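You operate a simulated robot arm through the tools that you are given. There is no shell and no other tool.

The job below is to be done with a simulated two-armed robot. You get a single attempt, and the scene is never put back.

TASK
Pick up the pad post from the open end of the counter top with one hand, pass it to the other hand and put it on the upper open shelf of the counter.

The check looks at the end state, three seconds after you hand in, the way a careful person would. Anything else that was tipped, shoved, dropped, spilled or broken makes it a failure.

THE ROBOT
Two 7-joint arms with two-finger parallel grippers on one trunk, on a base that moves. Base frame: it is fixed to the floor where the robot stands at the start and does not move with it; the origin is under the middle of the robot, x ahead of it, y to its left, z up; the surface under the hand at the start is at about z = 0.92. Readings come in m, degrees, newtons and seconds.
The left shoulder is at the start at [0.02, 0.14, 1.688], the right one opposite. With the tool pointing down near the work surface each hand reaches from about 0.1 to 0.42 m from the robot's upright axis, wherever it stands, measured 20 degrees to its own side. Places, roughly: pad post (5x6x13 cm) [0.5, -0.2, 1]; upper open shelf of the counter [0.8, -0.2, 0.5]. Payload 1.57 kg a hand.
The tool frame of a hand sits at the grasp point between the pads (the TCP): z along the fingers, y along the line on which they close. The tips reach 0.03 m beyond it. Largest opening 0.08 m; finger width 0.017, thickness 0.012; the body of the gripper, 0.04 by 0.082 m, starts 0.08 m behind the TCP.
Orientation is that of the tool frame in the base frame, as a unit quaternion [w, x, y, z]. With the fingers straight down and closing along the base's y, the tool's x points along the base's -x, its y along +y and its z along -z.

THE INTERFACE
- The arms move only by the tool nudge_tool. It takes "left_moves", "right_moves" or both (then of equal length, played together; a hand with none holds still); each is a list that holds one entry, the list of rows, each a list of 7 numbers: the opening, from 0 (shut) to 1 (fully open), then the shift along the base's x, y, z in m, then the turn, a rotation vector about the base's x, y, z in degrees. In form: [[[claw, x, y, z, ax, ay, az], ...]]. A call has 1 to 20 rows; each row shifts and turns the commanded pose from where the row before left it. A row lasts 0.2 s, in which the tool goes at most 0.05 m and 8.6 degrees; a call with a longer step from one row to the next is refused whole, and so is a gripper value outside its range. Where a pose cannot be reached the arm comes as near as it can. A force on the tool above 40 N (or 10 N above the force at the start of the call, whichever is more), or a blocked arm, ends the call early, and 0.2 s more pass. The fingers move at their own pace (about 0.045 m/s each) and stop on an object; they squeeze with about 37 N. The grip force told is the motor's: it shows also when the fingers shut on nothing. Time passes only in rows, and 0.2 s behind the last, so rows that do not move let the fingers close. The reply holds the time, the measured pose of the TCP, the force on the tool along the base axes, the opening and the grip force, in the units named above and with some noise, with the torque about the TCP (base axes, N m) and any sound that the robot's microphone picked up.
- Cameras (640 x 400 px; columns grow to the right, rows downward): "scene" is now at [0.1696, -0.0144, 1.6709]; the picture's right is [-0.17, -0.98, -0.00], its down [0.50, -0.09, -0.86] and it looks along [0.85, -0.15, 0.51] (base axes); focal length 214 px, centre (320, 200). "left" rides on the left gripper at [0.072, 0.007, -0.122] in its tool frame; the picture's right is [-0.09, 1.00, 0.00], its down [-0.84, -0.08, -0.54] and it looks along [-0.54, -0.05, 0.84] (tool axes); focal length 238 px, centre (320, 200). "right" rides on the right gripper at [0.072, -0.007, -0.122] in its tool frame; the picture's right is [0.09, 1.00, 0.00], its down [-0.84, 0.08, -0.54] and it looks along [-0.54, 0.05, 0.84] (tool axes); focal length 238 px, centre (320, 200). There is no depth. A picture from a camera that has moved, and an enlarged one, comes with that camera's place and axes in the base frame and with its lens. The place of the scene camera against the robot may be out by one fixed shift of up to 0.012 m in any direction.
- grab_frame(camera): a new picture of that camera. The clock stands still meanwhile.
- raise_lower(by): slides the trunk up (or, below 0, down) by that many m; the arms and the scene camera ride with it, the base frame stays. It gives what a move gives, with no picture.
- roll_base(legs): drives the robot by 1 to 6 legs, each [ahead, left, turn to the left] in m, m and degrees, along the robot's own axes; the way and the turn of a leg run together, so that a leg with both is an arc; at most 1.5 m and 180 degrees a leg. The arms and the cameras ride along, it lands a little off, and it stops where it bumps. It gives what a move gives.
- turn_head(pan, tilt): turns the head with the scene camera to pan (to the left, within 60 degrees either way) and tilt (down, from -29 to 69), counted from straight ahead of the robot. It gives what a move gives.
- zoom(camera, box): a new picture of the part [left, top, right, bottom] of that camera's present view, enlarged. The clock stands still meanwhile.
- close_job(): hands the job in; it is judged then, once.

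Nothing tells you exact positions but the pictures and the camera data. Unless the task says otherwise, let go and move clear before handing in.

The tools are called after "Request:" as name(argument=value, ...) on one line, values as JSON. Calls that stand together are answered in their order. nudge_tool: Moves the arms, as the interface text tells. Its arguments: {"type":"object","properties":{"left_moves":{"type":"array"},"right_moves":{"type":"array"}},"required":[]} The other tools are called the same way: raise_lower (by) moves the trunk up or down; roll_base (legs) drives the base; turn_head (pan, tilt) turns the head that bears the scene camera; grab_frame (camera) takes a picture; zoom (camera, box) takes an enlarged picture of a part of a camera's view; close_job () hands the job in.

At the start:

```text
time: 0.0
left_tool_pos: [0.2459, -0.0034, 1.4765]
left_tcp_rot: [0.004, 0.0, 1.0, 0.009]
left_wrist_force: [51.4, 53.3, -106.0]
left_torque: [-9.5, -0.57, -4.77]
left_width: 0.0798
left_grasp_force: 0.2
right_tool_pos: [0.1947, -0.2192, 1.3892]
right_tcp_rot: [0.0, 0.0, 1.0, 0.001]
right_wrist_force: [0.0, -0.8, 0.2]
right_torque: [-0.01, 0.02, 0.01]
right_width: 0.08
right_grasp_force: 0.0
trunk travel left (down, up): [-0.834, 0.406]
robot x, y, heading: [-0.0023, 0.0015, 0.2]
head pan, tilt (commanded): [-6.9, 68.8]
```

scene: 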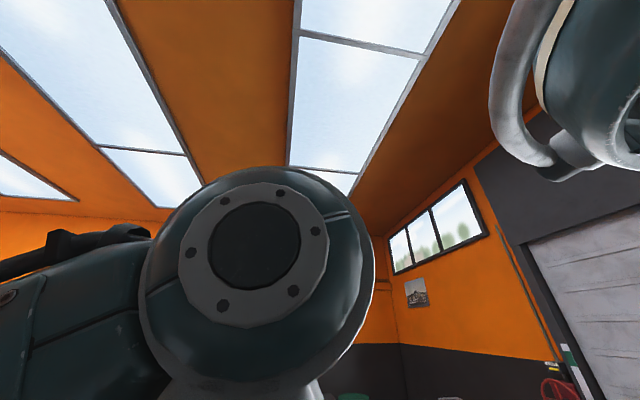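
right: 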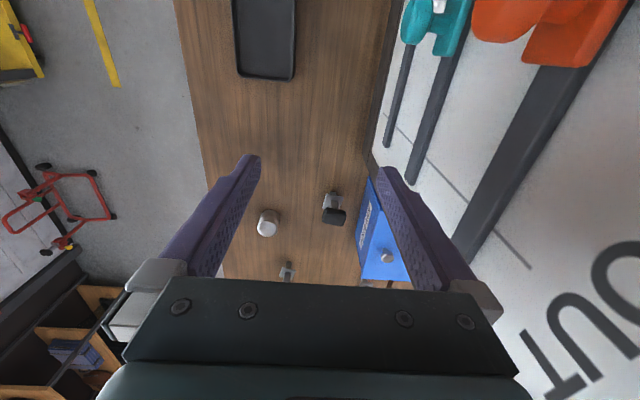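
left: 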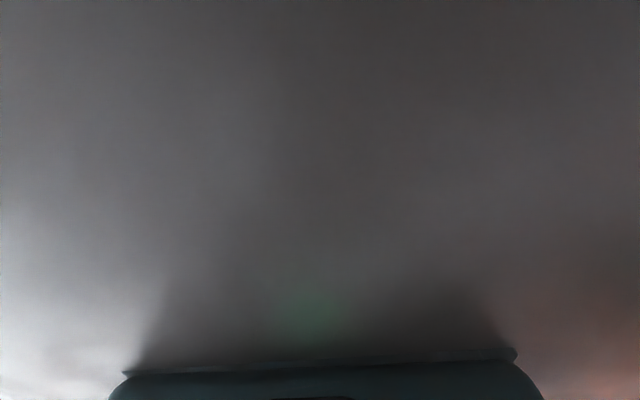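

The scene camera looks up although the head is commanded down, and the left hand reads over 100 N, so the left arm seems to be pressed against the head. I'll take fresh pictures before moving anything.

Request:
grab_frame(camera="scene")

Request:
grab_frame(camera="right")

Request:
grab_frame(camera="left")

```text
taken
camera scene: at [0.1696, -0.0144, 1.6709], right [-0.17, -0.98, 0.0], down [0.5, -0.09, -0.86], along [0.85, -0.15, 0.51], focal length 214 px, centre (320, 200)
```

scene: 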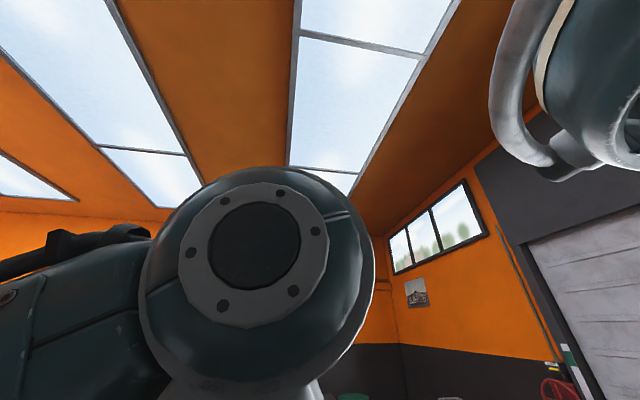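

```text
taken
camera right: at [0.1216, -0.2281, 1.5105], right [-0.09, 1.0, 0.0], down [0.84, 0.08, 0.54], along [0.54, 0.05, -0.84], focal length 238 px, centre (320, 200)
```

right: 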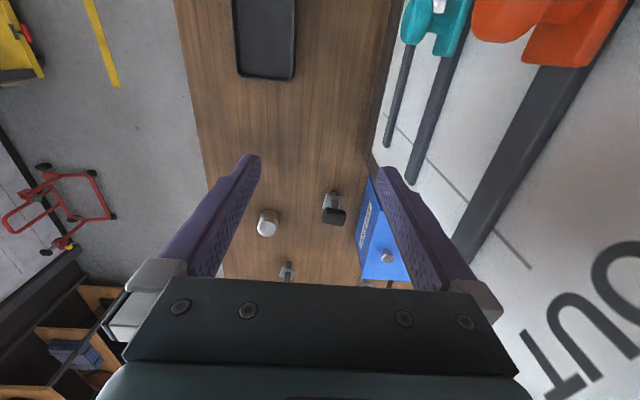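

```text
taken
camera left: at [0.1711, 0.0022, 1.5973], right [0.09, 1.0, 0.02], down [0.83, -0.09, 0.55], along [0.55, -0.04, -0.84], focal length 238 px, centre (320, 200)
```

left: 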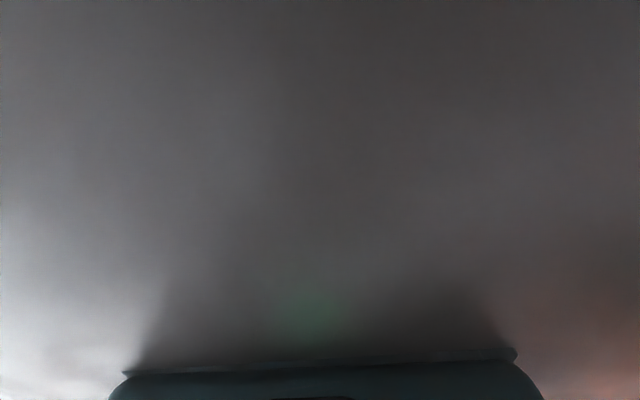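

The left wrist sits right in front of and below the head camera, and the head is pushing down on it. I'll set the head command to where it actually is (tilted up) to take the load off, then move the arm clear.

Request:
turn_head(pan=-6.9, tilt=-29)

```text
time: 1.7
left_tool_pos: [0.2457, -0.0035, 1.4768]
left_tcp_rot: [0.004, -0.001, 1.0, 0.007]
left_wrist_force: [23.1, 17.6, -29.4]
left_torque: [-3.2, 1.13, -1.74]
left_width: 0.0802
left_grasp_force: 0.0
right_tool_pos: [0.1937, -0.2204, 1.3892]
right_tcp_rot: [-0.001, 0.0, 1.0, 0.0]
right_wrist_force: [-0.5, 0.2, 0.1]
right_torque: [0.0, 0.02, 0.05]
right_width: 0.0799
right_grasp_force: 0.0
trunk travel left (down, up): [-0.834, 0.406]
robot x, y, heading: [0.0014, 0.0035, -0.0]
head pan, tilt (commanded): [-6.9, -28.6]
```

The load on the left hand fell to about 40 N. I'll ease the left hand forward, left and down, the direction the force pushes it.

Request:
nudge_tool(left_moves=[[[1, 0.01, 0.01, -0.02, 0, 0, 0], [1, 0.01, 0.02, -0.02, 0, 0, 0], [1, 0.01, 0.02, -0.02, 0, 0, 0], [1, 0.01, 0.02, -0.02, 0, 0, 0]]])

```text
time: 2.9
left_tool_pos: [0.2841, 0.0657, 1.3928]
left_tcp_rot: [0.004, 0.001, 1.0, 0.002]
left_wrist_force: [-0.7, 0.0, -0.1]
left_torque: [-0.03, 0.0, 0.0]
left_width: 0.08
left_grasp_force: 0.1
right_tool_pos: [0.1937, -0.2214, 1.3888]
right_tcp_rot: [0.001, 0.001, 1.0, -0.005]
right_wrist_force: [0.1, 0.5, 0.0]
right_torque: [0.01, 0.01, 0.02]
right_width: 0.08
right_grasp_force: 0.0
trunk travel left (down, up): [-0.834, 0.406]
robot x, y, heading: [0.0012, 0.0075, 0.1]
head pan, tilt (commanded): [-6.9, -28.6]
stopped in row 4 (left hand): the arm was blocked; the commanded pose is now the measured one
```

The left hand is free of load now. I'll move it farther left to clear the head's view.

Request:
nudge_tool(left_moves=[[[1, 0.0, 0.03, 0, 0, 0, 0], [1, 0.0, 0.03, 0, 0, 0, 0], [1, 0.0, 0.03, 0, 0, 0, 0], [1, 0.0, 0.03, 0, 0, 0, 0], [1, 0.0, 0.03, 0, 0, 0, 0]]])

```text
time: 4.3
left_tool_pos: [0.2852, 0.2178, 1.3904]
left_tcp_rot: [0.005, 0.001, 1.0, 0.002]
left_wrist_force: [-0.8, 0.3, 0.0]
left_torque: [-0.02, 0.02, 0.0]
left_width: 0.08
left_grasp_force: 0.0
right_tool_pos: [0.1943, -0.2207, 1.3894]
right_tcp_rot: [-0.001, 0.0, 1.0, -0.004]
right_wrist_force: [-0.3, -0.4, -0.6]
right_torque: [-0.03, 0.0, 0.0]
right_width: 0.08
right_grasp_force: 0.0
trunk travel left (down, up): [-0.834, 0.406]
robot x, y, heading: [-0.0023, 0.0069, 0.1]
head pan, tilt (commanded): [-6.9, -28.6]
stopped in row 5 (left hand): the arm was blocked; the commanded pose is now the measured one
```

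The left hand is now at y≈0.22 and unloaded. I'll tilt the head down toward the counter and look.

Request:
turn_head(pan=-10, tilt=45)

Request:
grab_frame(camera="scene")

Request:
grab_frame(camera="left")

Request:
grab_frame(camera="right")

```text
time: 5.8
left_tool_pos: [0.2848, 0.2186, 1.3937]
left_tcp_rot: [0.004, 0.001, 1.0, 0.006]
left_wrist_force: [0.1, -0.8, 0.5]
left_torque: [0.01, -0.02, -0.02]
left_width: 0.0797
left_grasp_force: 0.1
right_tool_pos: [0.1943, -0.2189, 1.3883]
right_tcp_rot: [0.0, 0.0, 1.0, -0.001]
right_wrist_force: [-0.2, 0.6, 0.3]
right_torque: [0.02, 0.01, -0.01]
right_width: 0.0799
right_grasp_force: 0.0
trunk travel left (down, up): [-0.834, 0.406]
robot x, y, heading: [-0.0016, 0.0059, 0.2]
head pan, tilt (commanded): [-10.0, 45.0]
```

```text
taken
camera scene: at [0.186, -0.0146, 1.556], right [-0.17, -0.98, 0.0], down [-0.7, 0.12, -0.71], along [0.7, -0.12, -0.71], focal length 214 px, centre (320, 200)
```

scene: 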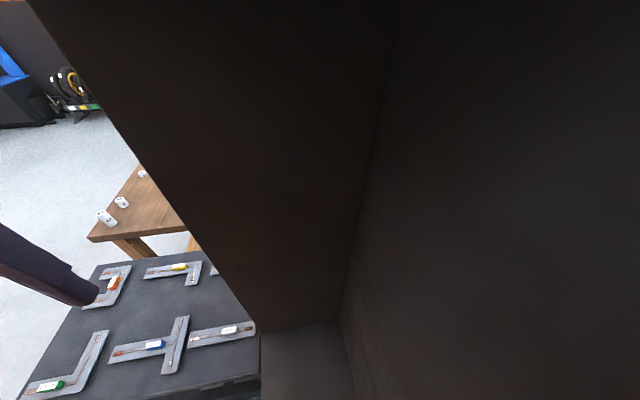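

```text
taken
camera left: at [0.2111, 0.2264, 1.5139], right [0.09, 1.0, 0.01], down [0.83, -0.09, 0.55], along [0.55, -0.04, -0.84], focal length 238 px, centre (320, 200)
```

left: 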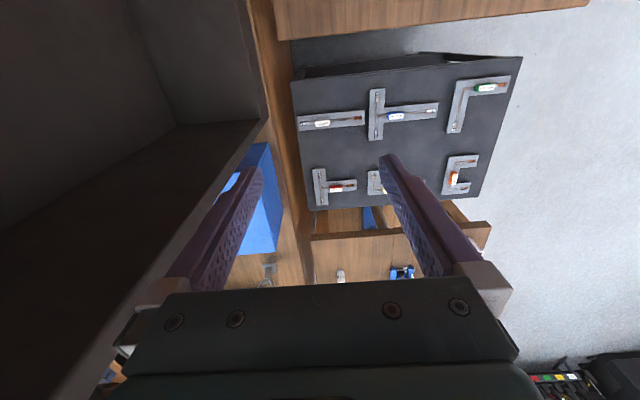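

```text
taken
camera right: at [0.1216, -0.2256, 1.5094], right [-0.09, 1.0, 0.0], down [0.84, 0.08, 0.54], along [0.54, 0.05, -0.84], focal length 238 px, centre (320, 200)
```

right: 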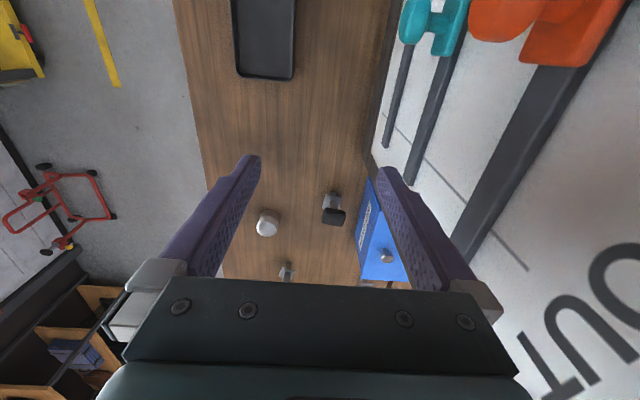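

The head camera now appears to be inside or behind a dark box-like panel at about x = 0.35, y = −0.1 to 0.1, and the pad post is probably the black-topped item at (333, 208) in the right view. I'll zoom in to work out the surroundings before moving.

Request:
zoom(camera="right", box=[200, 150, 440, 300])

Request:
zoom(camera="right", box=[340, 0, 640, 190])

Request:
zoom(camera="left", box=[0, 0, 400, 250])

Request:
turn_head(pan=-10, tilt=-20)

Request:
grab_frame(camera="scene")

```text
2.67 times, centred on (320, 225) of right
camera zoom: at [0.1216, -0.2256, 1.5094], right [-0.09, 1.0, 0.0], down [0.84, 0.08, 0.54], along [0.54, 0.05, -0.84], focal length 636 px, centre (320, 133)
```

zoom: 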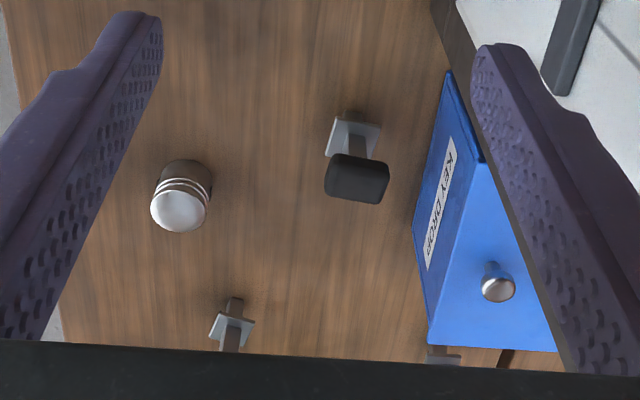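

```text
2.11 times, centred on (490, 95) of right
camera zoom: at [0.1216, -0.2256, 1.5094], right [-0.09, 1.0, 0.0], down [0.84, 0.08, 0.54], along [0.54, 0.05, -0.84], focal length 502 px, centre (-38, 421)
```

zoom: 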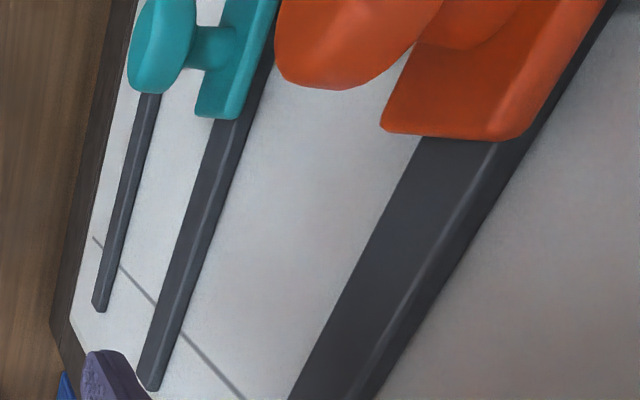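

```text
1.60 times, centred on (200, 125) of left
camera zoom: at [0.2111, 0.2264, 1.5139], right [0.09, 1.0, 0.01], down [0.83, -0.09, 0.55], along [0.55, -0.04, -0.84], focal length 381 px, centre (512, 320)
```

zoom: 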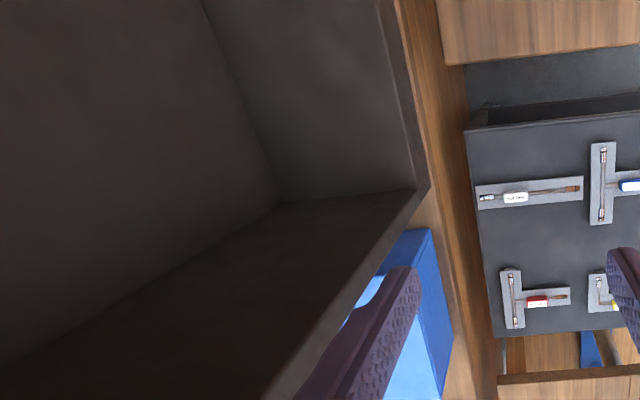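

```text
time: 7.2
left_tool_pos: [0.2845, 0.2205, 1.3931]
left_tcp_rot: [0.005, 0.001, 1.0, 0.007]
left_wrist_force: [0.2, 1.2, 0.8]
left_torque: [-0.01, 0.01, 0.01]
left_width: 0.0802
left_grasp_force: 0.0
right_tool_pos: [0.194, -0.217, 1.3888]
right_tcp_rot: [0.0, 0.0, 1.0, 0.0]
right_wrist_force: [-0.1, 0.2, -0.4]
right_torque: [0.0, -0.02, -0.01]
right_width: 0.08
right_grasp_force: 0.1
trunk travel left (down, up): [-0.834, 0.406]
robot x, y, heading: [-0.0025, 0.0094, -0.1]
head pan, tilt (commanded): [-10.0, -20.0]
```

```text
taken
camera scene: at [0.1808, -0.0131, 1.6559], right [-0.17, -0.98, 0.0], down [0.34, -0.06, -0.94], along [0.93, -0.16, 0.34], focal length 214 px, centre (320, 200)
```

scene: 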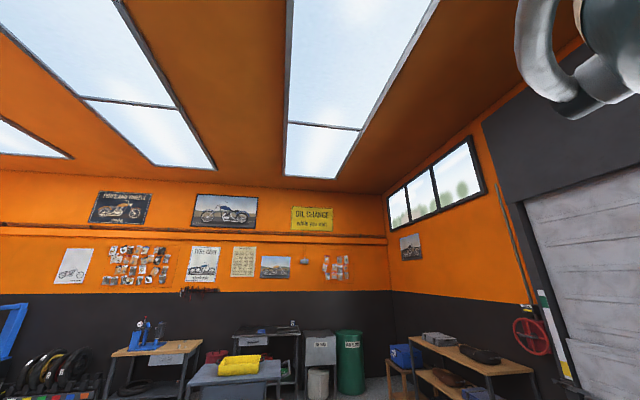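

The dark structure is a tall open rack standing on the counter directly in front of the robot, with clamps hung on its right side, and the pad post is a black-capped post near (0.47, −0.17). I'll look around with the head to find the counter's edges, the shelves and the room to drive.

Request:
turn_head(pan=-60, tilt=20)

Request:
grab_frame(camera="scene")

Request:
turn_head(pan=-60, tilt=60)

Request:
grab_frame(camera="scene")

Request:
turn_head(pan=60, tilt=20)

Request:
grab_frame(camera="scene")

Request:
turn_head(pan=60, tilt=60)

Request:
grab_frame(camera="scene")

```text
time: 8.3
left_tool_pos: [0.2831, 0.2219, 1.3913]
left_tcp_rot: [0.005, 0.001, 1.0, 0.007]
left_wrist_force: [-0.3, 0.3, -0.7]
left_torque: [0.0, 0.0, 0.0]
left_width: 0.0797
left_grasp_force: 0.0
right_tool_pos: [0.1957, -0.2157, 1.3854]
right_tcp_rot: [0.0, -0.001, 1.0, 0.001]
right_wrist_force: [-0.6, 0.6, -0.6]
right_torque: [-0.03, 0.01, 0.04]
right_width: 0.0801
right_grasp_force: 0.0
trunk travel left (down, up): [-0.834, 0.406]
robot x, y, heading: [-0.0016, 0.0075, -0.1]
head pan, tilt (commanded): [-60.0, 20.0]
```

```text
taken
camera scene: at [0.1549, -0.079, 1.5982], right [-0.85, -0.52, 0.0], down [-0.16, 0.26, -0.95], along [0.5, -0.81, -0.3], focal length 214 px, centre (320, 200)
```

scene: 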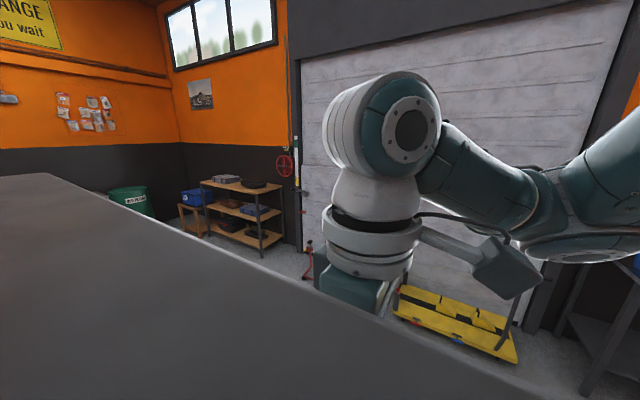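

```text
time: 9.4
left_tool_pos: [0.285, 0.2215, 1.3919]
left_tcp_rot: [0.003, 0.001, 1.0, 0.006]
left_wrist_force: [0.7, 0.0, -0.4]
left_torque: [-0.03, -0.02, 0.01]
left_width: 0.0801
left_grasp_force: 0.2
right_tool_pos: [0.1945, -0.217, 1.3863]
right_tcp_rot: [0.0, 0.001, 1.0, -0.001]
right_wrist_force: [0.6, -0.2, 0.1]
right_torque: [0.02, 0.03, 0.01]
right_width: 0.0799
right_grasp_force: 0.0
trunk travel left (down, up): [-0.834, 0.406]
robot x, y, heading: [-0.0012, 0.0063, -0.2]
head pan, tilt (commanded): [-60.0, 60.0]
```

```text
taken
camera scene: at [0.1548, -0.0787, 1.5982], right [-0.85, -0.52, 0.0], down [-0.16, 0.26, -0.95], along [0.5, -0.81, -0.3], focal length 214 px, centre (320, 200)
```

scene: 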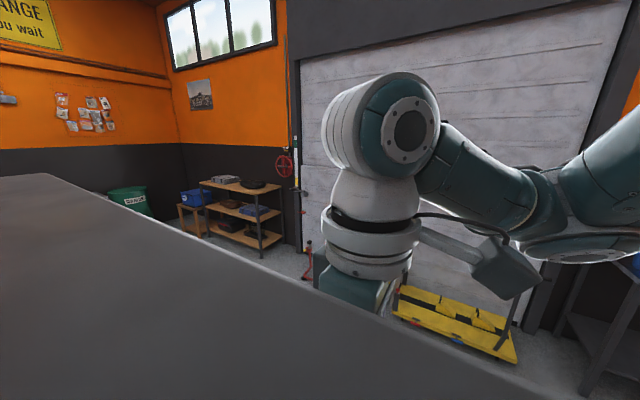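

```text
time: 11.4
left_tool_pos: [0.2853, 0.2217, 1.3917]
left_tcp_rot: [0.003, 0.001, 1.0, 0.006]
left_wrist_force: [-0.6, 0.9, 0.3]
left_torque: [-0.04, -0.02, 0.0]
left_width: 0.08
left_grasp_force: 0.0
right_tool_pos: [0.1936, -0.2157, 1.3861]
right_tcp_rot: [0.0, 0.0, 1.0, 0.001]
right_wrist_force: [0.2, -1.1, 0.6]
right_torque: [-0.01, -0.01, -0.02]
right_width: 0.0801
right_grasp_force: 0.0
trunk travel left (down, up): [-0.834, 0.406]
robot x, y, heading: [0.0015, 0.0081, -0.2]
head pan, tilt (commanded): [60.0, 20.0]
```

```text
taken
camera scene: at [0.1528, 0.082, 1.5935], right [0.86, -0.5, 0.0], down [-0.17, -0.3, -0.94], along [0.47, 0.81, -0.34], focal length 214 px, centre (320, 200)
```

scene: 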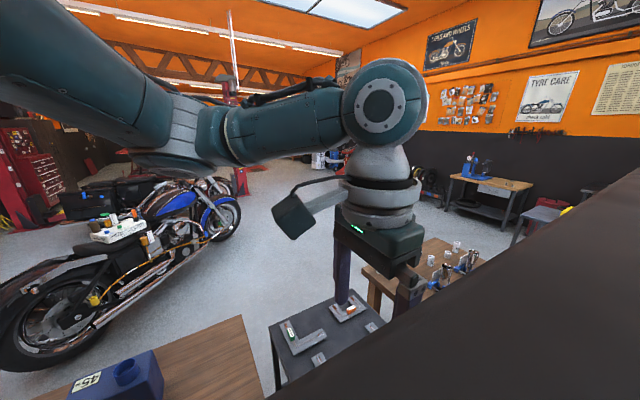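

```text
time: 12.5
left_tool_pos: [0.2849, 0.2219, 1.3918]
left_tcp_rot: [0.004, 0.001, 1.0, 0.007]
left_wrist_force: [-0.1, 0.6, 0.0]
left_torque: [0.0, -0.03, -0.01]
left_width: 0.0801
left_grasp_force: 0.0
right_tool_pos: [0.1944, -0.2146, 1.3866]
right_tcp_rot: [0.0, 0.001, 1.0, 0.001]
right_wrist_force: [-1.1, 0.5, 0.2]
right_torque: [0.0, -0.01, -0.02]
right_width: 0.0801
right_grasp_force: 0.0
trunk travel left (down, up): [-0.834, 0.406]
robot x, y, heading: [-0.0001, 0.0069, -0.2]
head pan, tilt (commanded): [60.0, 60.0]
```

```text
taken
camera scene: at [0.1393, 0.0598, 1.5352], right [0.87, -0.5, 0.0], down [-0.43, -0.75, -0.5], along [0.25, 0.43, -0.87], focal length 214 px, centre (320, 200)
```

scene: 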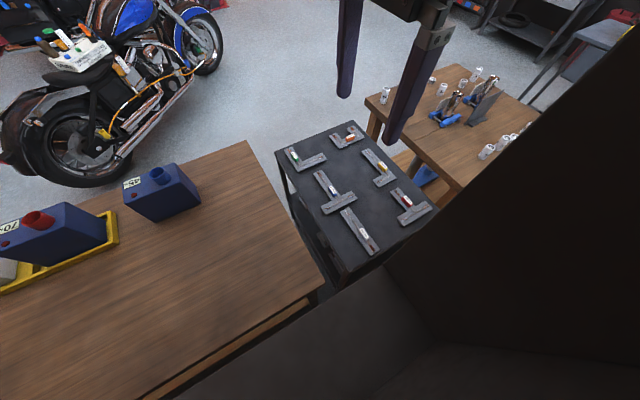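

The rack's top is at about z ≈ 1.57, just under the head, and it blocked the head when I looked down and to the right. I'll tilt the head up and raise the trunk so everything rides above the rack and I get an overview.

Request:
turn_head(pan=10, tilt=-20)

Request:
raise_lower(by=0.15)

Request:
grab_frame(camera="right")

Request:
grab_frame(camera="left")

```text
time: 14.0
left_tool_pos: [0.2855, 0.2231, 1.3925]
left_tcp_rot: [0.004, 0.001, 1.0, 0.006]
left_wrist_force: [-0.4, 0.6, 0.2]
left_torque: [0.0, -0.04, 0.0]
left_width: 0.0801
left_grasp_force: 0.0
right_tool_pos: [0.1947, -0.2144, 1.3862]
right_tcp_rot: [0.0, 0.0, 1.0, 0.0]
right_wrist_force: [-0.5, -0.4, -0.2]
right_torque: [-0.03, -0.02, 0.0]
right_width: 0.08
right_grasp_force: 0.1
trunk travel left (down, up): [-0.834, 0.406]
robot x, y, heading: [-0.0025, 0.0084, -0.1]
head pan, tilt (commanded): [10.0, -20.0]
```

```text
time: 15.9
left_tool_pos: [0.2848, 0.2227, 1.3905]
left_tcp_rot: [0.004, 0.001, 1.0, 0.006]
left_wrist_force: [0.2, -0.1, -0.1]
left_torque: [-0.02, -0.01, 0.0]
left_width: 0.0801
left_grasp_force: 0.1
right_tool_pos: [0.1947, -0.2145, 1.3867]
right_tcp_rot: [0.0, 0.0, 1.0, 0.0]
right_wrist_force: [0.0, -0.3, 0.2]
right_torque: [-0.01, 0.02, 0.02]
right_width: 0.0801
right_grasp_force: 0.0
trunk travel left (down, up): [-1.059, 0.181]
robot x, y, heading: [-0.0024, 0.0077, -0.2]
head pan, tilt (commanded): [10.0, -20.0]
stopped: the arm was blocked; the commanded pose is now the measured one
```

```text
taken
camera right: at [0.1216, -0.2215, 1.5076], right [-0.09, 1.0, 0.0], down [0.84, 0.08, 0.54], along [0.54, 0.05, -0.84], focal length 238 px, centre (320, 200)
```

right: 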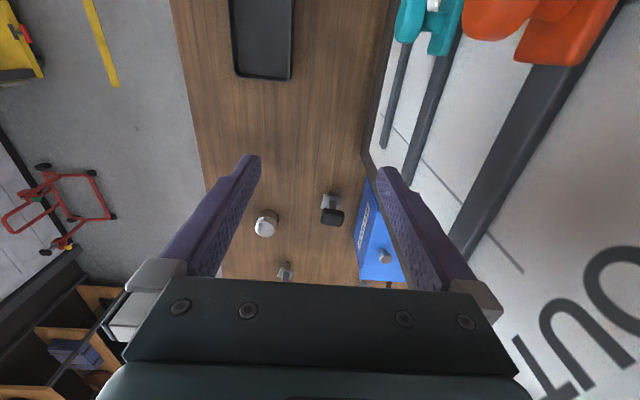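

```text
taken
camera left: at [0.2112, 0.2304, 1.5118], right [0.09, 1.0, 0.01], down [0.83, -0.08, 0.55], along [0.55, -0.04, -0.84], focal length 238 px, centre (320, 200)
```

left: 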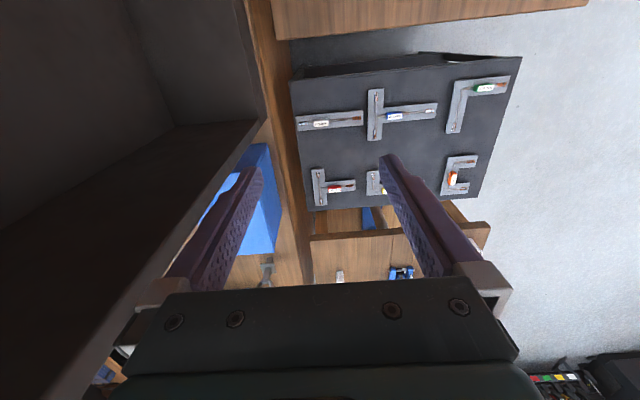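

The trunk reported blocked and the tool heights did not change. I'll check where the head camera is.

Request:
grab_frame(camera="scene")

```text
taken
camera scene: at [0.1808, 0.0169, 1.6542], right [0.17, -0.98, 0.0], down [0.34, 0.06, -0.94], along [0.93, 0.16, 0.34], focal length 214 px, centre (320, 200)
```

scene: 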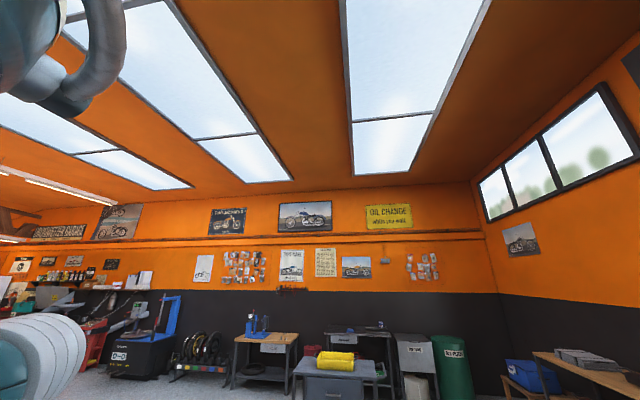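

The camera height is unchanged, so the trunk itself did not rise and something is holding it. I'll use the left hand camera, turned to look back, to see the robot's own body and the furniture around it.

Request:
nudge_tool(left_moves=[[[1, 0.01, 0.03, 0, 0, 0, 0], [1, 0.01, 0.03, 0, 0, 0, 0], [1, 0.01, 0.03, 0, 0, 8, 0], [1, 0.01, 0.0, 0, 0, 8, 0], [1, 0.01, 0.0, 0, 0, 8, 0], [1, 0.01, 0.0, 0, 0, 8, 0], [1, 0.0, 0.0, 0, 0, 8, 0]]])

Request:
grab_frame(camera="left")

```text
time: 17.6
left_tool_pos: [0.3218, 0.3101, 1.4046]
left_tcp_rot: [-0.339, 0.004, 0.941, 0.006]
left_wrist_force: [0.0, 0.6, -0.9]
left_torque: [0.0, -0.01, -0.01]
left_width: 0.08
left_grasp_force: 0.1
left hand out of reach, approached as far as the arm can: row 7
right_tool_pos: [0.1937, -0.2122, 1.3866]
right_tcp_rot: [-0.001, 0.0, 1.0, -0.001]
right_wrist_force: [0.1, 0.7, -0.2]
right_torque: [0.02, -0.01, 0.04]
right_width: 0.08
right_grasp_force: 0.1
trunk travel left (down, up): [-1.059, 0.181]
robot x, y, heading: [-0.0013, 0.0089, -0.1]
head pan, tilt (commanded): [10.0, -20.0]
```

```text
taken
camera left: at [0.3438, 0.3165, 1.5436], right [0.08, 1.0, -0.05], down [0.99, -0.09, -0.12], along [-0.12, -0.04, -0.99], focal length 238 px, centre (320, 200)
```

left: 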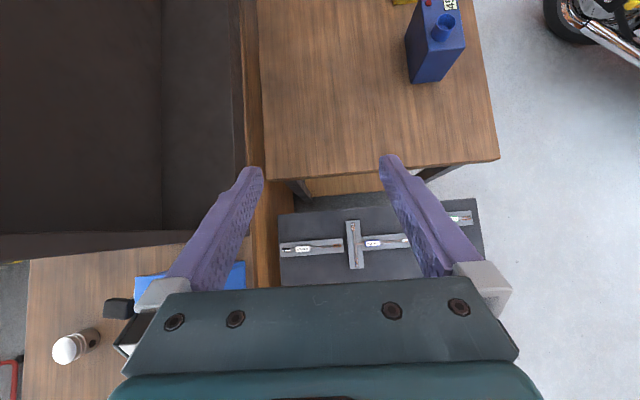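

I now see the rack from nearly above, as well as a lower table on the left, but I can't see my own column. I'll raise the left hand to look down on the rack's top and the robot from above.

Request:
nudge_tool(left_moves=[[[1, 0.0, 0.01, 0.04, 0, 0, 0], [1, 0.0, 0.01, 0.04, 0, 0, 0], [1, 0.0, 0.01, 0.04, 0, 0, 0], [1, 0.0, 0.01, 0.04, 0, 0, 0], [1, 0.0, 0.0, 0.04, 0, 0, 0], [1, 0.0, 0.0, 0.04, 0, 0, 0], [1, 0.0, 0.0, 0.04, 0, 0, 0]]])

Request:
grab_frame(camera="left")

```text
time: 19.1
left_tool_pos: [0.3134, 0.3386, 1.5023]
left_tcp_rot: [-0.365, 0.003, 0.931, 0.006]
left_wrist_force: [0.1, -0.2, 1.2]
left_torque: [0.02, -0.01, 0.02]
left_width: 0.0801
left_grasp_force: 0.0
left hand out of reach, approached as far as the arm can: row 1, 4, 5, 6, 7
right_tool_pos: [0.1933, -0.2133, 1.3865]
right_tcp_rot: [0.001, 0.0, 1.0, 0.0]
right_wrist_force: [-1.2, -0.7, 0.2]
right_torque: [-0.01, -0.01, -0.03]
right_width: 0.0799
right_grasp_force: 0.2
trunk travel left (down, up): [-1.059, 0.181]
robot x, y, heading: [-0.0037, 0.0084, -0.2]
head pan, tilt (commanded): [10.0, -20.0]
```

```text
taken
camera left: at [0.3428, 0.3455, 1.6396], right [0.08, 1.0, -0.05], down [0.98, -0.09, -0.17], along [-0.18, -0.04, -0.98], focal length 238 px, centre (320, 200)
```

left: 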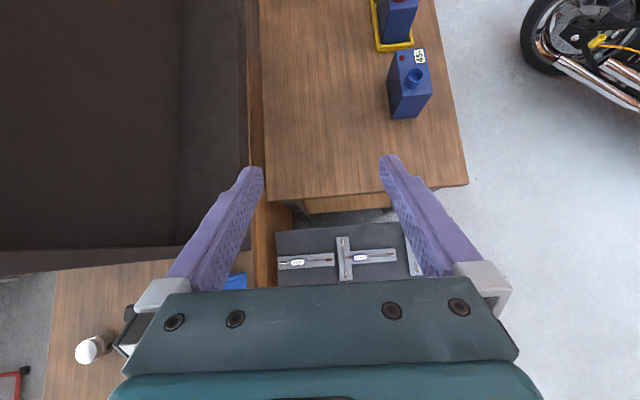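

The rack is hollow, open on its left side and maybe open on top, and I still see no column. I'll take a similar look from the right side with the right hand, moved outward and pitched back.

Request:
nudge_tool(right_moves=[[[1, 0.01, -0.03, 0, 0, 0, 0], [1, 0.01, -0.03, 0, 0, 8, 0], [1, 0.01, -0.03, 0, 0, 8, 0], [1, 0.01, -0.03, 0, 0, 8, 0], [1, 0.01, 0.0, 0, 0, 8, 0], [1, 0.01, 0.0, 0, 0, 8, 0]]])

Request:
grab_frame(camera="right")

```text
time: 20.6
left_tool_pos: [0.3134, 0.3392, 1.5028]
left_tcp_rot: [-0.365, 0.004, 0.931, 0.007]
left_wrist_force: [0.8, -0.1, -0.6]
left_torque: [0.03, 0.03, 0.01]
left_width: 0.0801
left_grasp_force: 0.2
right_tool_pos: [0.2561, -0.3329, 1.3847]
right_tcp_rot: [-0.342, 0.0, 0.94, 0.002]
right_wrist_force: [0.5, -0.4, -0.2]
right_torque: [0.0, 0.0, -0.01]
right_width: 0.0801
right_grasp_force: 0.1
trunk travel left (down, up): [-1.059, 0.181]
robot x, y, heading: [0.0002, 0.0067, -0.1]
head pan, tilt (commanded): [10.0, -20.0]
```

```text
taken
camera right: at [0.2781, -0.3415, 1.5233], right [-0.07, 1.0, 0.06], down [0.99, 0.08, -0.12], along [-0.13, 0.05, -0.99], focal length 238 px, centre (320, 200)
```

right: 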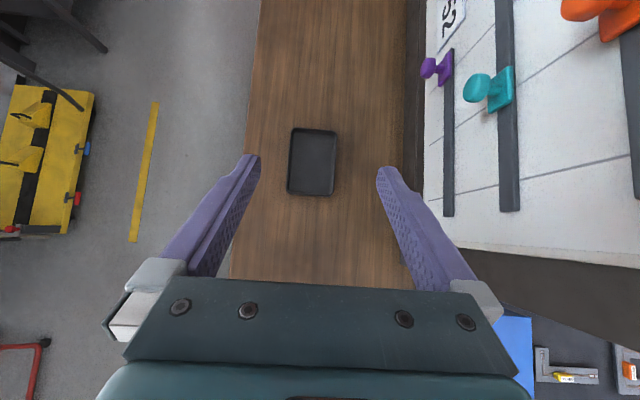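

The right side shows the counter running back past me, with a tray and a slider board on the rack's right face. I'll pitch the right hand farther to see where the robot itself stands.

Request:
nudge_tool(right_moves=[[[1, 0.01, -0.01, 0.02, 0, 8, 0], [1, 0.01, -0.01, 0.02, 0, 8, 0], [1, 0.01, -0.01, 0.02, 0, 8, 0], [1, 0.01, -0.01, 0.02, 0, 8, 0], [1, 0.01, -0.01, 0.02, 0, 8, 0]]])

Request:
grab_frame(camera="right")

```text
time: 21.8
left_tool_pos: [0.3132, 0.3391, 1.5019]
left_tcp_rot: [-0.366, 0.003, 0.931, 0.006]
left_wrist_force: [0.7, 0.5, 0.3]
left_torque: [0.0, 0.01, 0.02]
left_width: 0.0799
left_grasp_force: 0.2
right_tool_pos: [0.2225, -0.2836, 1.4587]
right_tcp_rot: [-0.551, -0.013, 0.834, 0.002]
right_wrist_force: [0.5, 0.5, -0.5]
right_torque: [0.02, -0.01, 0.05]
right_width: 0.0801
right_grasp_force: 0.0
right hand out of reach, approached as far as the arm can: row 2, 3, 4, 5
trunk travel left (down, up): [-1.059, 0.181]
robot x, y, heading: [0.0006, 0.0079, -0.3]
head pan, tilt (commanded): [10.0, -20.0]
```

```text
taken
camera right: at [0.306, -0.2911, 1.5722], right [-0.06, 0.99, 0.1], down [0.82, 0.1, -0.56], along [-0.56, 0.05, -0.82], focal length 238 px, centre (320, 200)
```

right: 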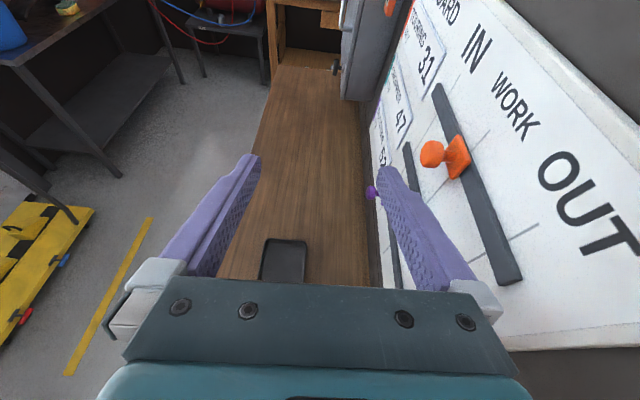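

The board on the rack reads IN / WORK / OUT, and the counter runs from behind me to ahead of me at z ≈ 0.92. I'll bring the right hand back to pointing down, then pitch it forward to look at the open end of the counter.

Request:
nudge_tool(right_moves=[[[1, 0.0, -0.01, 0, 0, -8, 0], [1, 0.0, -0.01, 0, 0, -8, 0], [1, 0.0, -0.01, 0, 0, -8, 0], [1, 0.0, -0.01, 0, 0, -8, 0], [1, 0.0, -0.01, 0, 0, -8, 0], [1, 0.0, 0, 0, 0, -8, 0], [1, 0.0, 0, 0, 0, -8, 0], [1, 0.0, 0, 0, 0, -8, 0], [1, 0.0, 0, 0, 0, -8, 0], [1, 0.0, 0, 0, 0, -8, 0], [1, 0.0, 0, 0, 0, -8, 0], [1, 0.0, 0, 0, 0, -8, 0]]])

Request:
grab_frame(camera="right")

```text
time: 24.4
left_tool_pos: [0.3134, 0.3398, 1.5017]
left_tcp_rot: [-0.365, 0.002, 0.931, 0.006]
left_wrist_force: [0.2, 0.5, -0.3]
left_torque: [-0.04, 0.03, 0.01]
left_width: 0.0801
left_grasp_force: 0.0
right_tool_pos: [0.2297, -0.3428, 1.4557]
right_tcp_rot: [0.244, -0.007, 0.97, -0.006]
right_wrist_force: [0.3, 0.2, 0.3]
right_torque: [0.0, 0.03, 0.02]
right_width: 0.0803
right_grasp_force: 0.1
right hand out of reach, approached as far as the arm can: row 12
trunk travel left (down, up): [-1.059, 0.181]
robot x, y, heading: [-0.0009, 0.0074, 0.1]
head pan, tilt (commanded): [10.0, -20.0]
```

```text
taken
camera right: at [0.1077, -0.352, 1.5278], right [-0.09, 0.99, -0.06], down [0.48, 0.1, 0.87], along [0.87, 0.05, -0.49], focal length 238 px, centre (320, 200)
```

right: 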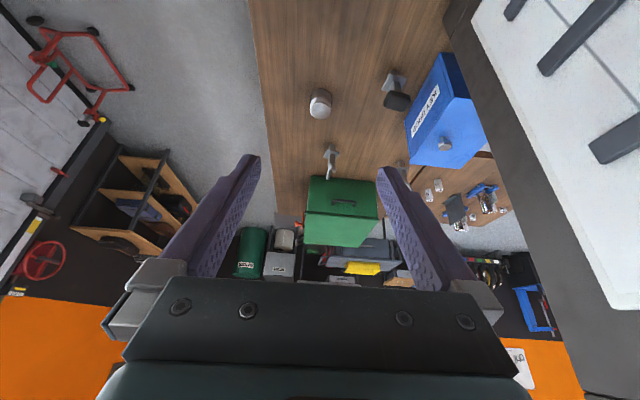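

I now have a clear forward view: pad post at about (0.47, −0.16), a chrome-topped item, a smaller post, a blue KEY DROP box and a green box, with the counter reaching to roughly x ≈ 1.3. I'll restore the left hand to pointing down and yaw it right to look back at where my own column should be.

Request:
nudge_tool(left_moves=[[[1, 0.0, 0, 0, 0, -8.5, 0], [1, 0.0, 0, 0, 0, -8.5, 0], [1, 0.0, 0, -0.02, 0, -8.5, 0], [1, 0.0, 0, -0.02, 0, -8.5, 0], [1, 0.0, 0, -0.02, 0, -8.5, 0], [1, 0.0, 0.0, -0.02, 0, 0, -8], [1, 0.0, 0, -0.02, 0, 0, -8], [1, 0.0, 0, -0.02, 0, 0, -8], [1, 0.0, 0, -0.02, 0, 0, -8], [1, 0.0, 0, 0, 0, 0, -8], [1, 0.0, 0, 0, 0, 0, -8], [1, 0.0, 0, 0, 0, 0, -8], [1, 0.0, 0, 0, 0, 0, -8], [1, 0.0, 0, 0, 0, 0, -8], [1, 0.0, 0, 0, 0, 0, -8], [1, 0.0, 0, 0, 0, 0, -8]]])

Request:
grab_frame(camera="left")

```text
time: 24.8
left_tool_pos: [0.29, 0.3384, 1.4659]
left_tcp_rot: [-0.355, 0.008, 0.935, 0.012]
left_wrist_force: [0.4, -0.5, -0.7]
left_torque: [0.0, 0.01, 0.04]
left_width: 0.0799
left_grasp_force: 0.1
right_tool_pos: [0.2292, -0.3439, 1.4555]
right_tcp_rot: [0.244, -0.008, 0.97, -0.006]
right_wrist_force: [0.4, 0.6, 0.7]
right_torque: [0.03, 0.01, 0.0]
right_width: 0.08
right_grasp_force: 0.1
trunk travel left (down, up): [-1.059, 0.181]
robot x, y, heading: [0.001, 0.0124, 0.1]
head pan, tilt (commanded): [10.0, -20.0]
stopped in row 2 (left hand): the arm was blocked; the commanded pose is now the measured one
```

```text
taken
camera left: at [0.3161, 0.3431, 1.604], right [0.09, 0.99, -0.04], down [0.98, -0.1, -0.15], along [-0.15, -0.03, -0.99], focal length 238 px, centre (320, 200)
```

left: 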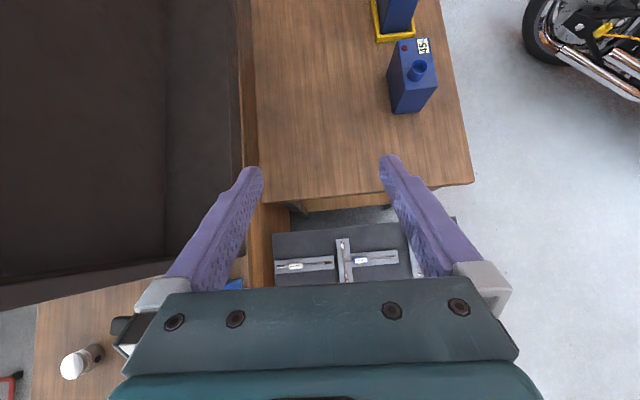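

The left arm reports blocked with no force at the hand, so some upper link may be touching something. I'll look at the left arm and then the right arm with the head.

Request:
turn_head(pan=60, tilt=0)

Request:
grab_frame(camera="scene")

Request:
turn_head(pan=60, tilt=69)

Request:
grab_frame(camera="scene")

```text
time: 26.0
left_tool_pos: [0.2904, 0.3388, 1.4655]
left_tcp_rot: [-0.353, 0.007, 0.935, 0.012]
left_wrist_force: [0.1, -0.4, 0.1]
left_torque: [0.0, -0.01, -0.01]
left_width: 0.0801
left_grasp_force: 0.1
right_tool_pos: [0.2287, -0.3435, 1.4547]
right_tcp_rot: [0.243, -0.007, 0.97, -0.005]
right_wrist_force: [-0.7, 0.1, 0.2]
right_torque: [-0.04, -0.01, -0.01]
right_width: 0.0798
right_grasp_force: 0.1
trunk travel left (down, up): [-1.059, 0.181]
robot x, y, heading: [-0.0002, 0.0114, 0.2]
head pan, tilt (commanded): [60.0, 0.0]
```

```text
taken
camera scene: at [0.151, 0.082, 1.6251], right [0.87, -0.5, 0.0], down [0.0, 0.0, -1.0], along [0.5, 0.87, 0.0], focal length 214 px, centre (320, 200)
```

scene: 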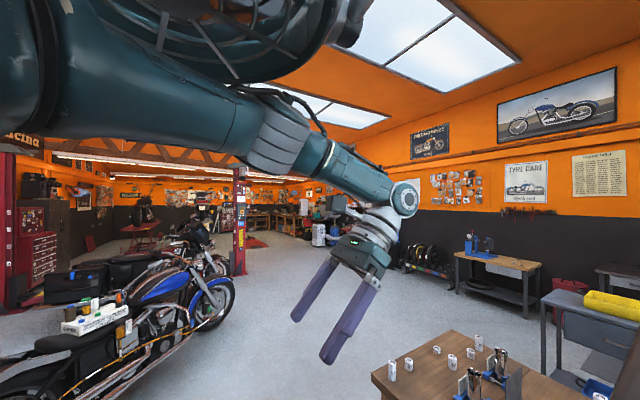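

```text
time: 27.4
left_tool_pos: [0.289, 0.3389, 1.4663]
left_tcp_rot: [-0.355, 0.008, 0.935, 0.013]
left_wrist_force: [-0.5, 0.0, -0.7]
left_torque: [0.02, -0.01, -0.02]
left_width: 0.0801
left_grasp_force: 0.0
right_tool_pos: [0.2289, -0.3434, 1.4545]
right_tcp_rot: [0.244, -0.008, 0.97, -0.004]
right_wrist_force: [-0.2, 0.3, -0.3]
right_torque: [0.04, -0.01, -0.02]
right_width: 0.0799
right_grasp_force: 0.0
trunk travel left (down, up): [-1.059, 0.181]
robot x, y, heading: [0.0005, 0.0101, 0.2]
head pan, tilt (commanded): [60.0, 68.8]
```

```text
taken
camera scene: at [0.134, 0.0528, 1.5252], right [0.87, -0.5, 0.0], down [-0.47, -0.81, -0.36], along [0.18, 0.32, -0.93], focal length 214 px, centre (320, 200)
```

scene: 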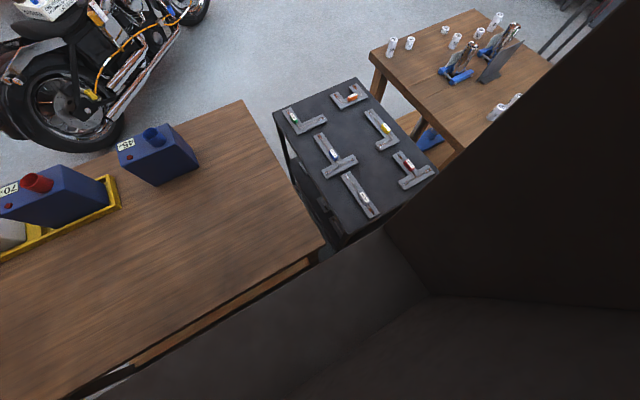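

The left arm is nearly stretched out, which probably explains the "blocked" message, and the rack is open toward the left with its floor at counter height. I'll bring the left hand lower and back to pointing down in small steps.

Request:
nudge_tool(left_moves=[[[1, 0.0, -0.01, -0.03, 0, 0, 0], [1, 0.0, -0.01, -0.03, 0, 0, 0], [1, 0.0, 0, -0.02, 0, -6, 0], [1, 0.0, 0, -0.01, 0, -6, 0], [1, 0.0, 0, 0, 0, -6, 0], [1, 0.0, 0, 0, 0, -6, 0], [1, 0.0, 0, 0, 0, -6, 0], [1, 0.0, 0, 0, 0, -6, 0], [1, 0.0, 0, 0, 0, -6, 0]]])

```text
time: 29.4
left_tool_pos: [0.2894, 0.3186, 1.3762]
left_tcp_rot: [0.006, 0.004, 1.0, 0.014]
left_wrist_force: [0.8, 0.3, 0.2]
left_torque: [-0.01, 0.03, -0.01]
left_width: 0.0801
left_grasp_force: 0.1
right_tool_pos: [0.2295, -0.3436, 1.4548]
right_tcp_rot: [0.244, -0.008, 0.97, -0.004]
right_wrist_force: [-0.7, 0.1, 0.2]
right_torque: [-0.01, 0.01, -0.01]
right_width: 0.0799
right_grasp_force: 0.2
trunk travel left (down, up): [-1.059, 0.181]
robot x, y, heading: [-0.0013, 0.0098, -0.2]
head pan, tilt (commanded): [60.0, 68.8]
```

Good, the left hand points straight down again. Now I'll yaw it to the right so its camera faces the rack and the robot's body.

Request:
nudge_tool(left_moves=[[[1, 0.0, 0.01, 0, 0, 0, -8], [1, 0.0, 0.01, 0, 0, 0, -8], [1, 0.0, 0.01, 0, 0, 0, -8], [1, 0.0, 0.01, 0, 0, 0, -8], [1, 0.0, 0, 0, 0, 0, -8], [1, 0.0, 0, 0, 0, 0, -8], [1, 0.0, 0, 0, 0, 0, -8], [1, 0.0, 0, 0, 0, 0, -8], [1, 0.0, 0, 0, 0, 0, -8], [1, 0.0, 0, 0, 0, 0, -8], [1, 0.0, 0, 0, 0, 0, -8], [1, 0.0, 0, 0, 0, 0, -8], [1, 0.0, 0, 0, 0, 0, -8], [1, 0.0, 0, 0, 0, 0, -8], [1, 0.0, 0, 0, 0, 0, -8]]])

Request:
grab_frame(camera="left")

```text
time: 32.6
left_tool_pos: [0.2897, 0.3591, 1.3757]
left_tcp_rot: [0.014, 0.868, 0.496, 0.005]
left_wrist_force: [-0.1, 0.6, -0.5]
left_torque: [-0.01, 0.02, 0.0]
left_width: 0.0803
left_grasp_force: 0.1
right_tool_pos: [0.2299, -0.3438, 1.4546]
right_tcp_rot: [0.243, -0.008, 0.97, -0.005]
right_wrist_force: [0.2, 0.2, 0.1]
right_torque: [-0.01, 0.03, -0.03]
right_width: 0.0803
right_grasp_force: 0.1
trunk travel left (down, up): [-1.059, 0.181]
robot x, y, heading: [-0.0007, 0.0055, 0.1]
head pan, tilt (commanded): [60.0, 68.8]
```

```text
taken
camera left: at [0.3291, 0.4206, 1.497], right [0.81, -0.58, 0.03], down [-0.5, -0.67, 0.55], along [-0.3, -0.46, -0.84], focal length 238 px, centre (320, 200)
```

left: 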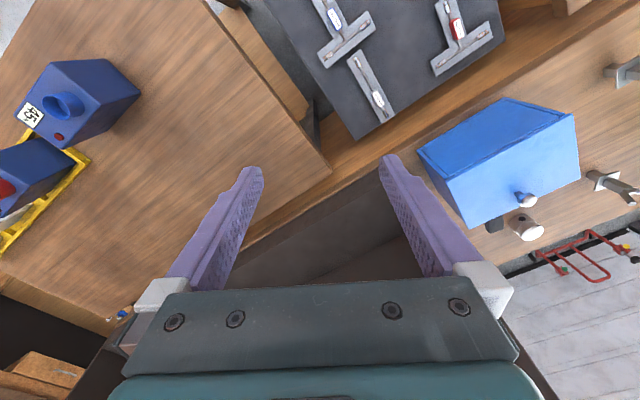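

This gives a good side view: the rack is open toward +y, with the blue box and posts to its right. I'll pitch this camera up to see the inside of the rack and whatever supports the robot.

Request:
nudge_tool(left_moves=[[[1, 0.0, 0, -0.02, 6.5, -4.65, 0.2], [1, 0.0, 0, -0.02, 6.5, -4.65, 0.2], [1, 0.0, 0, -0.02, 6.5, -4.65, 0.2], [1, 0.0, 0, -0.02, 6.5, -4.65, 0.2], [1, 0.0, 0, -0.02, 6.5, -4.65, 0.2]]])

Request:
grab_frame(camera="left")

```text
time: 33.8
left_tool_pos: [0.2898, 0.3596, 1.2754]
left_tcp_rot: [-0.13, 0.813, 0.471, 0.315]
left_wrist_force: [-0.2, -0.1, -0.6]
left_torque: [-0.04, 0.03, 0.0]
left_width: 0.0801
left_grasp_force: 0.0
right_tool_pos: [0.2293, -0.3435, 1.4556]
right_tcp_rot: [0.244, -0.007, 0.97, -0.006]
right_wrist_force: [-0.1, 0.6, -0.1]
right_torque: [0.01, 0.02, -0.03]
right_width: 0.08
right_grasp_force: 0.1
trunk travel left (down, up): [-1.059, 0.181]
robot x, y, heading: [-0.0001, 0.006, 0.0]
head pan, tilt (commanded): [60.0, 68.8]
```

```text
taken
camera left: at [0.2724, 0.3445, 1.4151], right [0.81, -0.58, 0.03], down [-0.58, -0.81, -0.12], along [0.09, 0.08, -0.99], focal length 238 px, centre (320, 200)
```

left: 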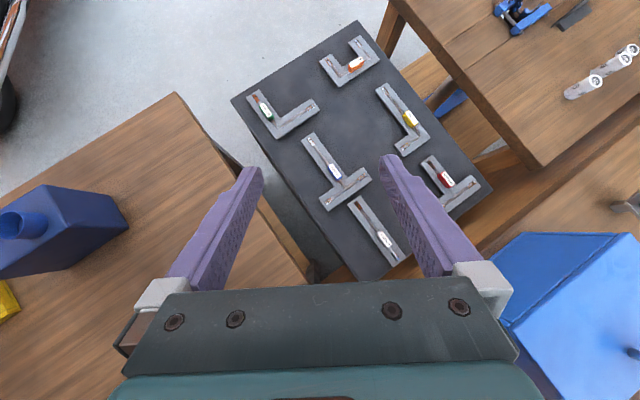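

I tilted the wrong way because this camera is mounted upside down. I'll reverse the pitch.

Request:
nudge_tool(left_moves=[[[1, 0.0, 0, 0.01, -6.5, 4.65, -0.2], [1, 0.0, 0, 0.01, -6.5, 4.65, -0.2], [1, 0.0, 0, 0.01, -6.5, 4.65, -0.2], [1, 0.0, 0, 0.01, -6.5, 4.65, -0.2], [1, 0.0, 0, 0.01, -6.5, 4.65, -0.2], [1, 0.0, 0, 0, -6.5, 4.65, -0.2], [1, 0.0, 0, 0, -6.5, 4.65, -0.2], [1, 0.0, 0, 0, -6.5, 4.65, -0.2], [1, 0.0, 0, 0, -6.5, 4.65, -0.2], [1, 0.0, 0, 0, -6.5, 4.65, -0.2]]])

Request:
grab_frame(camera="left")

```text
time: 36.0
left_tool_pos: [0.2767, 0.3532, 1.3352]
left_tcp_rot: [0.155, 0.817, 0.462, -0.308]
left_wrist_force: [0.3, 0.9, 0.0]
left_torque: [0.0, 0.03, 0.05]
left_width: 0.0801
left_grasp_force: 0.0
left hand out of reach, approached as far as the arm can: row 10
right_tool_pos: [0.229, -0.3429, 1.4543]
right_tcp_rot: [0.244, -0.007, 0.97, -0.005]
right_wrist_force: [1.3, -0.1, 0.4]
right_torque: [0.02, 0.03, 0.03]
right_width: 0.08
right_grasp_force: 0.0
trunk travel left (down, up): [-1.059, 0.181]
robot x, y, heading: [0.0015, 0.005, -0.2]
head pan, tilt (commanded): [60.0, 68.8]
```

```text
taken
camera left: at [0.3532, 0.4646, 1.3813], right [0.81, -0.58, 0.03], down [-0.19, -0.22, 0.96], along [-0.55, -0.78, -0.29], focal length 238 px, centre (320, 200)
```

left: 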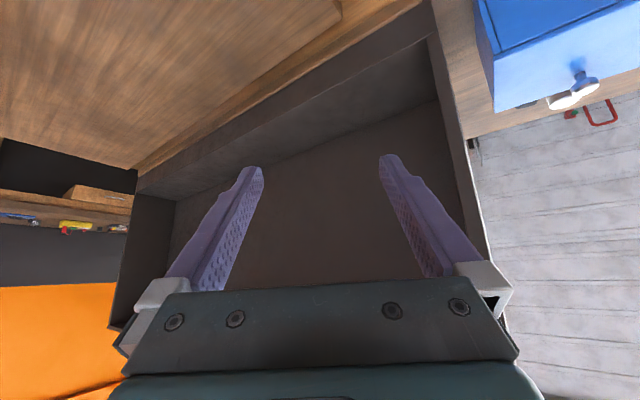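

The rack interior is empty and long, running from about x ≈ −1.05 to 0.36, and nothing visible supports the robot inside it. I'll take the same kind of look from the right, with the right hand yawed left and facing the torso, to learn where my trunk is before driving.

Request:
nudge_tool(right_moves=[[[1, 0.0, -0.01, -0.01, 0, 7, 0], [1, 0.0, -0.01, -0.01, 0, 7, 0], [1, 0.0, -0.01, -0.01, 0, 7, 0], [1, 0.0, -0.01, -0.01, 0, 7, 0], [1, 0.0, -0.01, -0.01, 0, 0, 8], [1, 0.0, -0.01, -0.01, 0, 0, 8], [1, 0.0, -0.01, 0, 0, 0, 8], [1, 0.0, -0.01, 0, 0, 0, 8], [1, 0.0, 0, 0, 0, 0, 8], [1, 0.0, 0, 0, 0, 0, 8], [1, 0.0, 0, 0, 0, 0, 8], [1, 0.0, 0, 0, 0, 0, 8], [1, 0.0, 0, 0, 0, 0, 8], [1, 0.0, 0, 0, 0, 0, 8], [1, 0.0, 0, 0, 0, 0, 8]]])

Request:
grab_frame(camera="right")

```text
time: 39.2
left_tool_pos: [0.2771, 0.3543, 1.3343]
left_tcp_rot: [0.155, 0.816, 0.465, -0.307]
left_wrist_force: [-0.6, -0.5, -0.6]
left_torque: [-0.04, -0.01, -0.02]
left_width: 0.0802
left_grasp_force: 0.0
right_tool_pos: [0.2304, -0.4238, 1.3954]
right_tcp_rot: [0.004, -0.702, 0.712, -0.002]
right_wrist_force: [0.2, -0.1, -0.6]
right_torque: [0.01, 0.03, 0.02]
right_width: 0.08
right_grasp_force: 0.1
trunk travel left (down, up): [-1.059, 0.181]
robot x, y, heading: [-0.0036, 0.0087, 0.2]
head pan, tilt (commanded): [60.0, 68.8]
```

```text
taken
camera right: at [0.2335, -0.4973, 1.5163], right [-1.0, -0.08, -0.01], down [-0.07, 0.84, 0.55], along [-0.04, 0.54, -0.84], focal length 238 px, centre (320, 200)
```

right: 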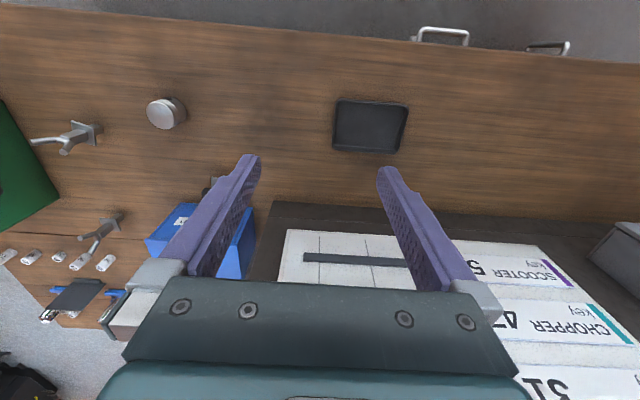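

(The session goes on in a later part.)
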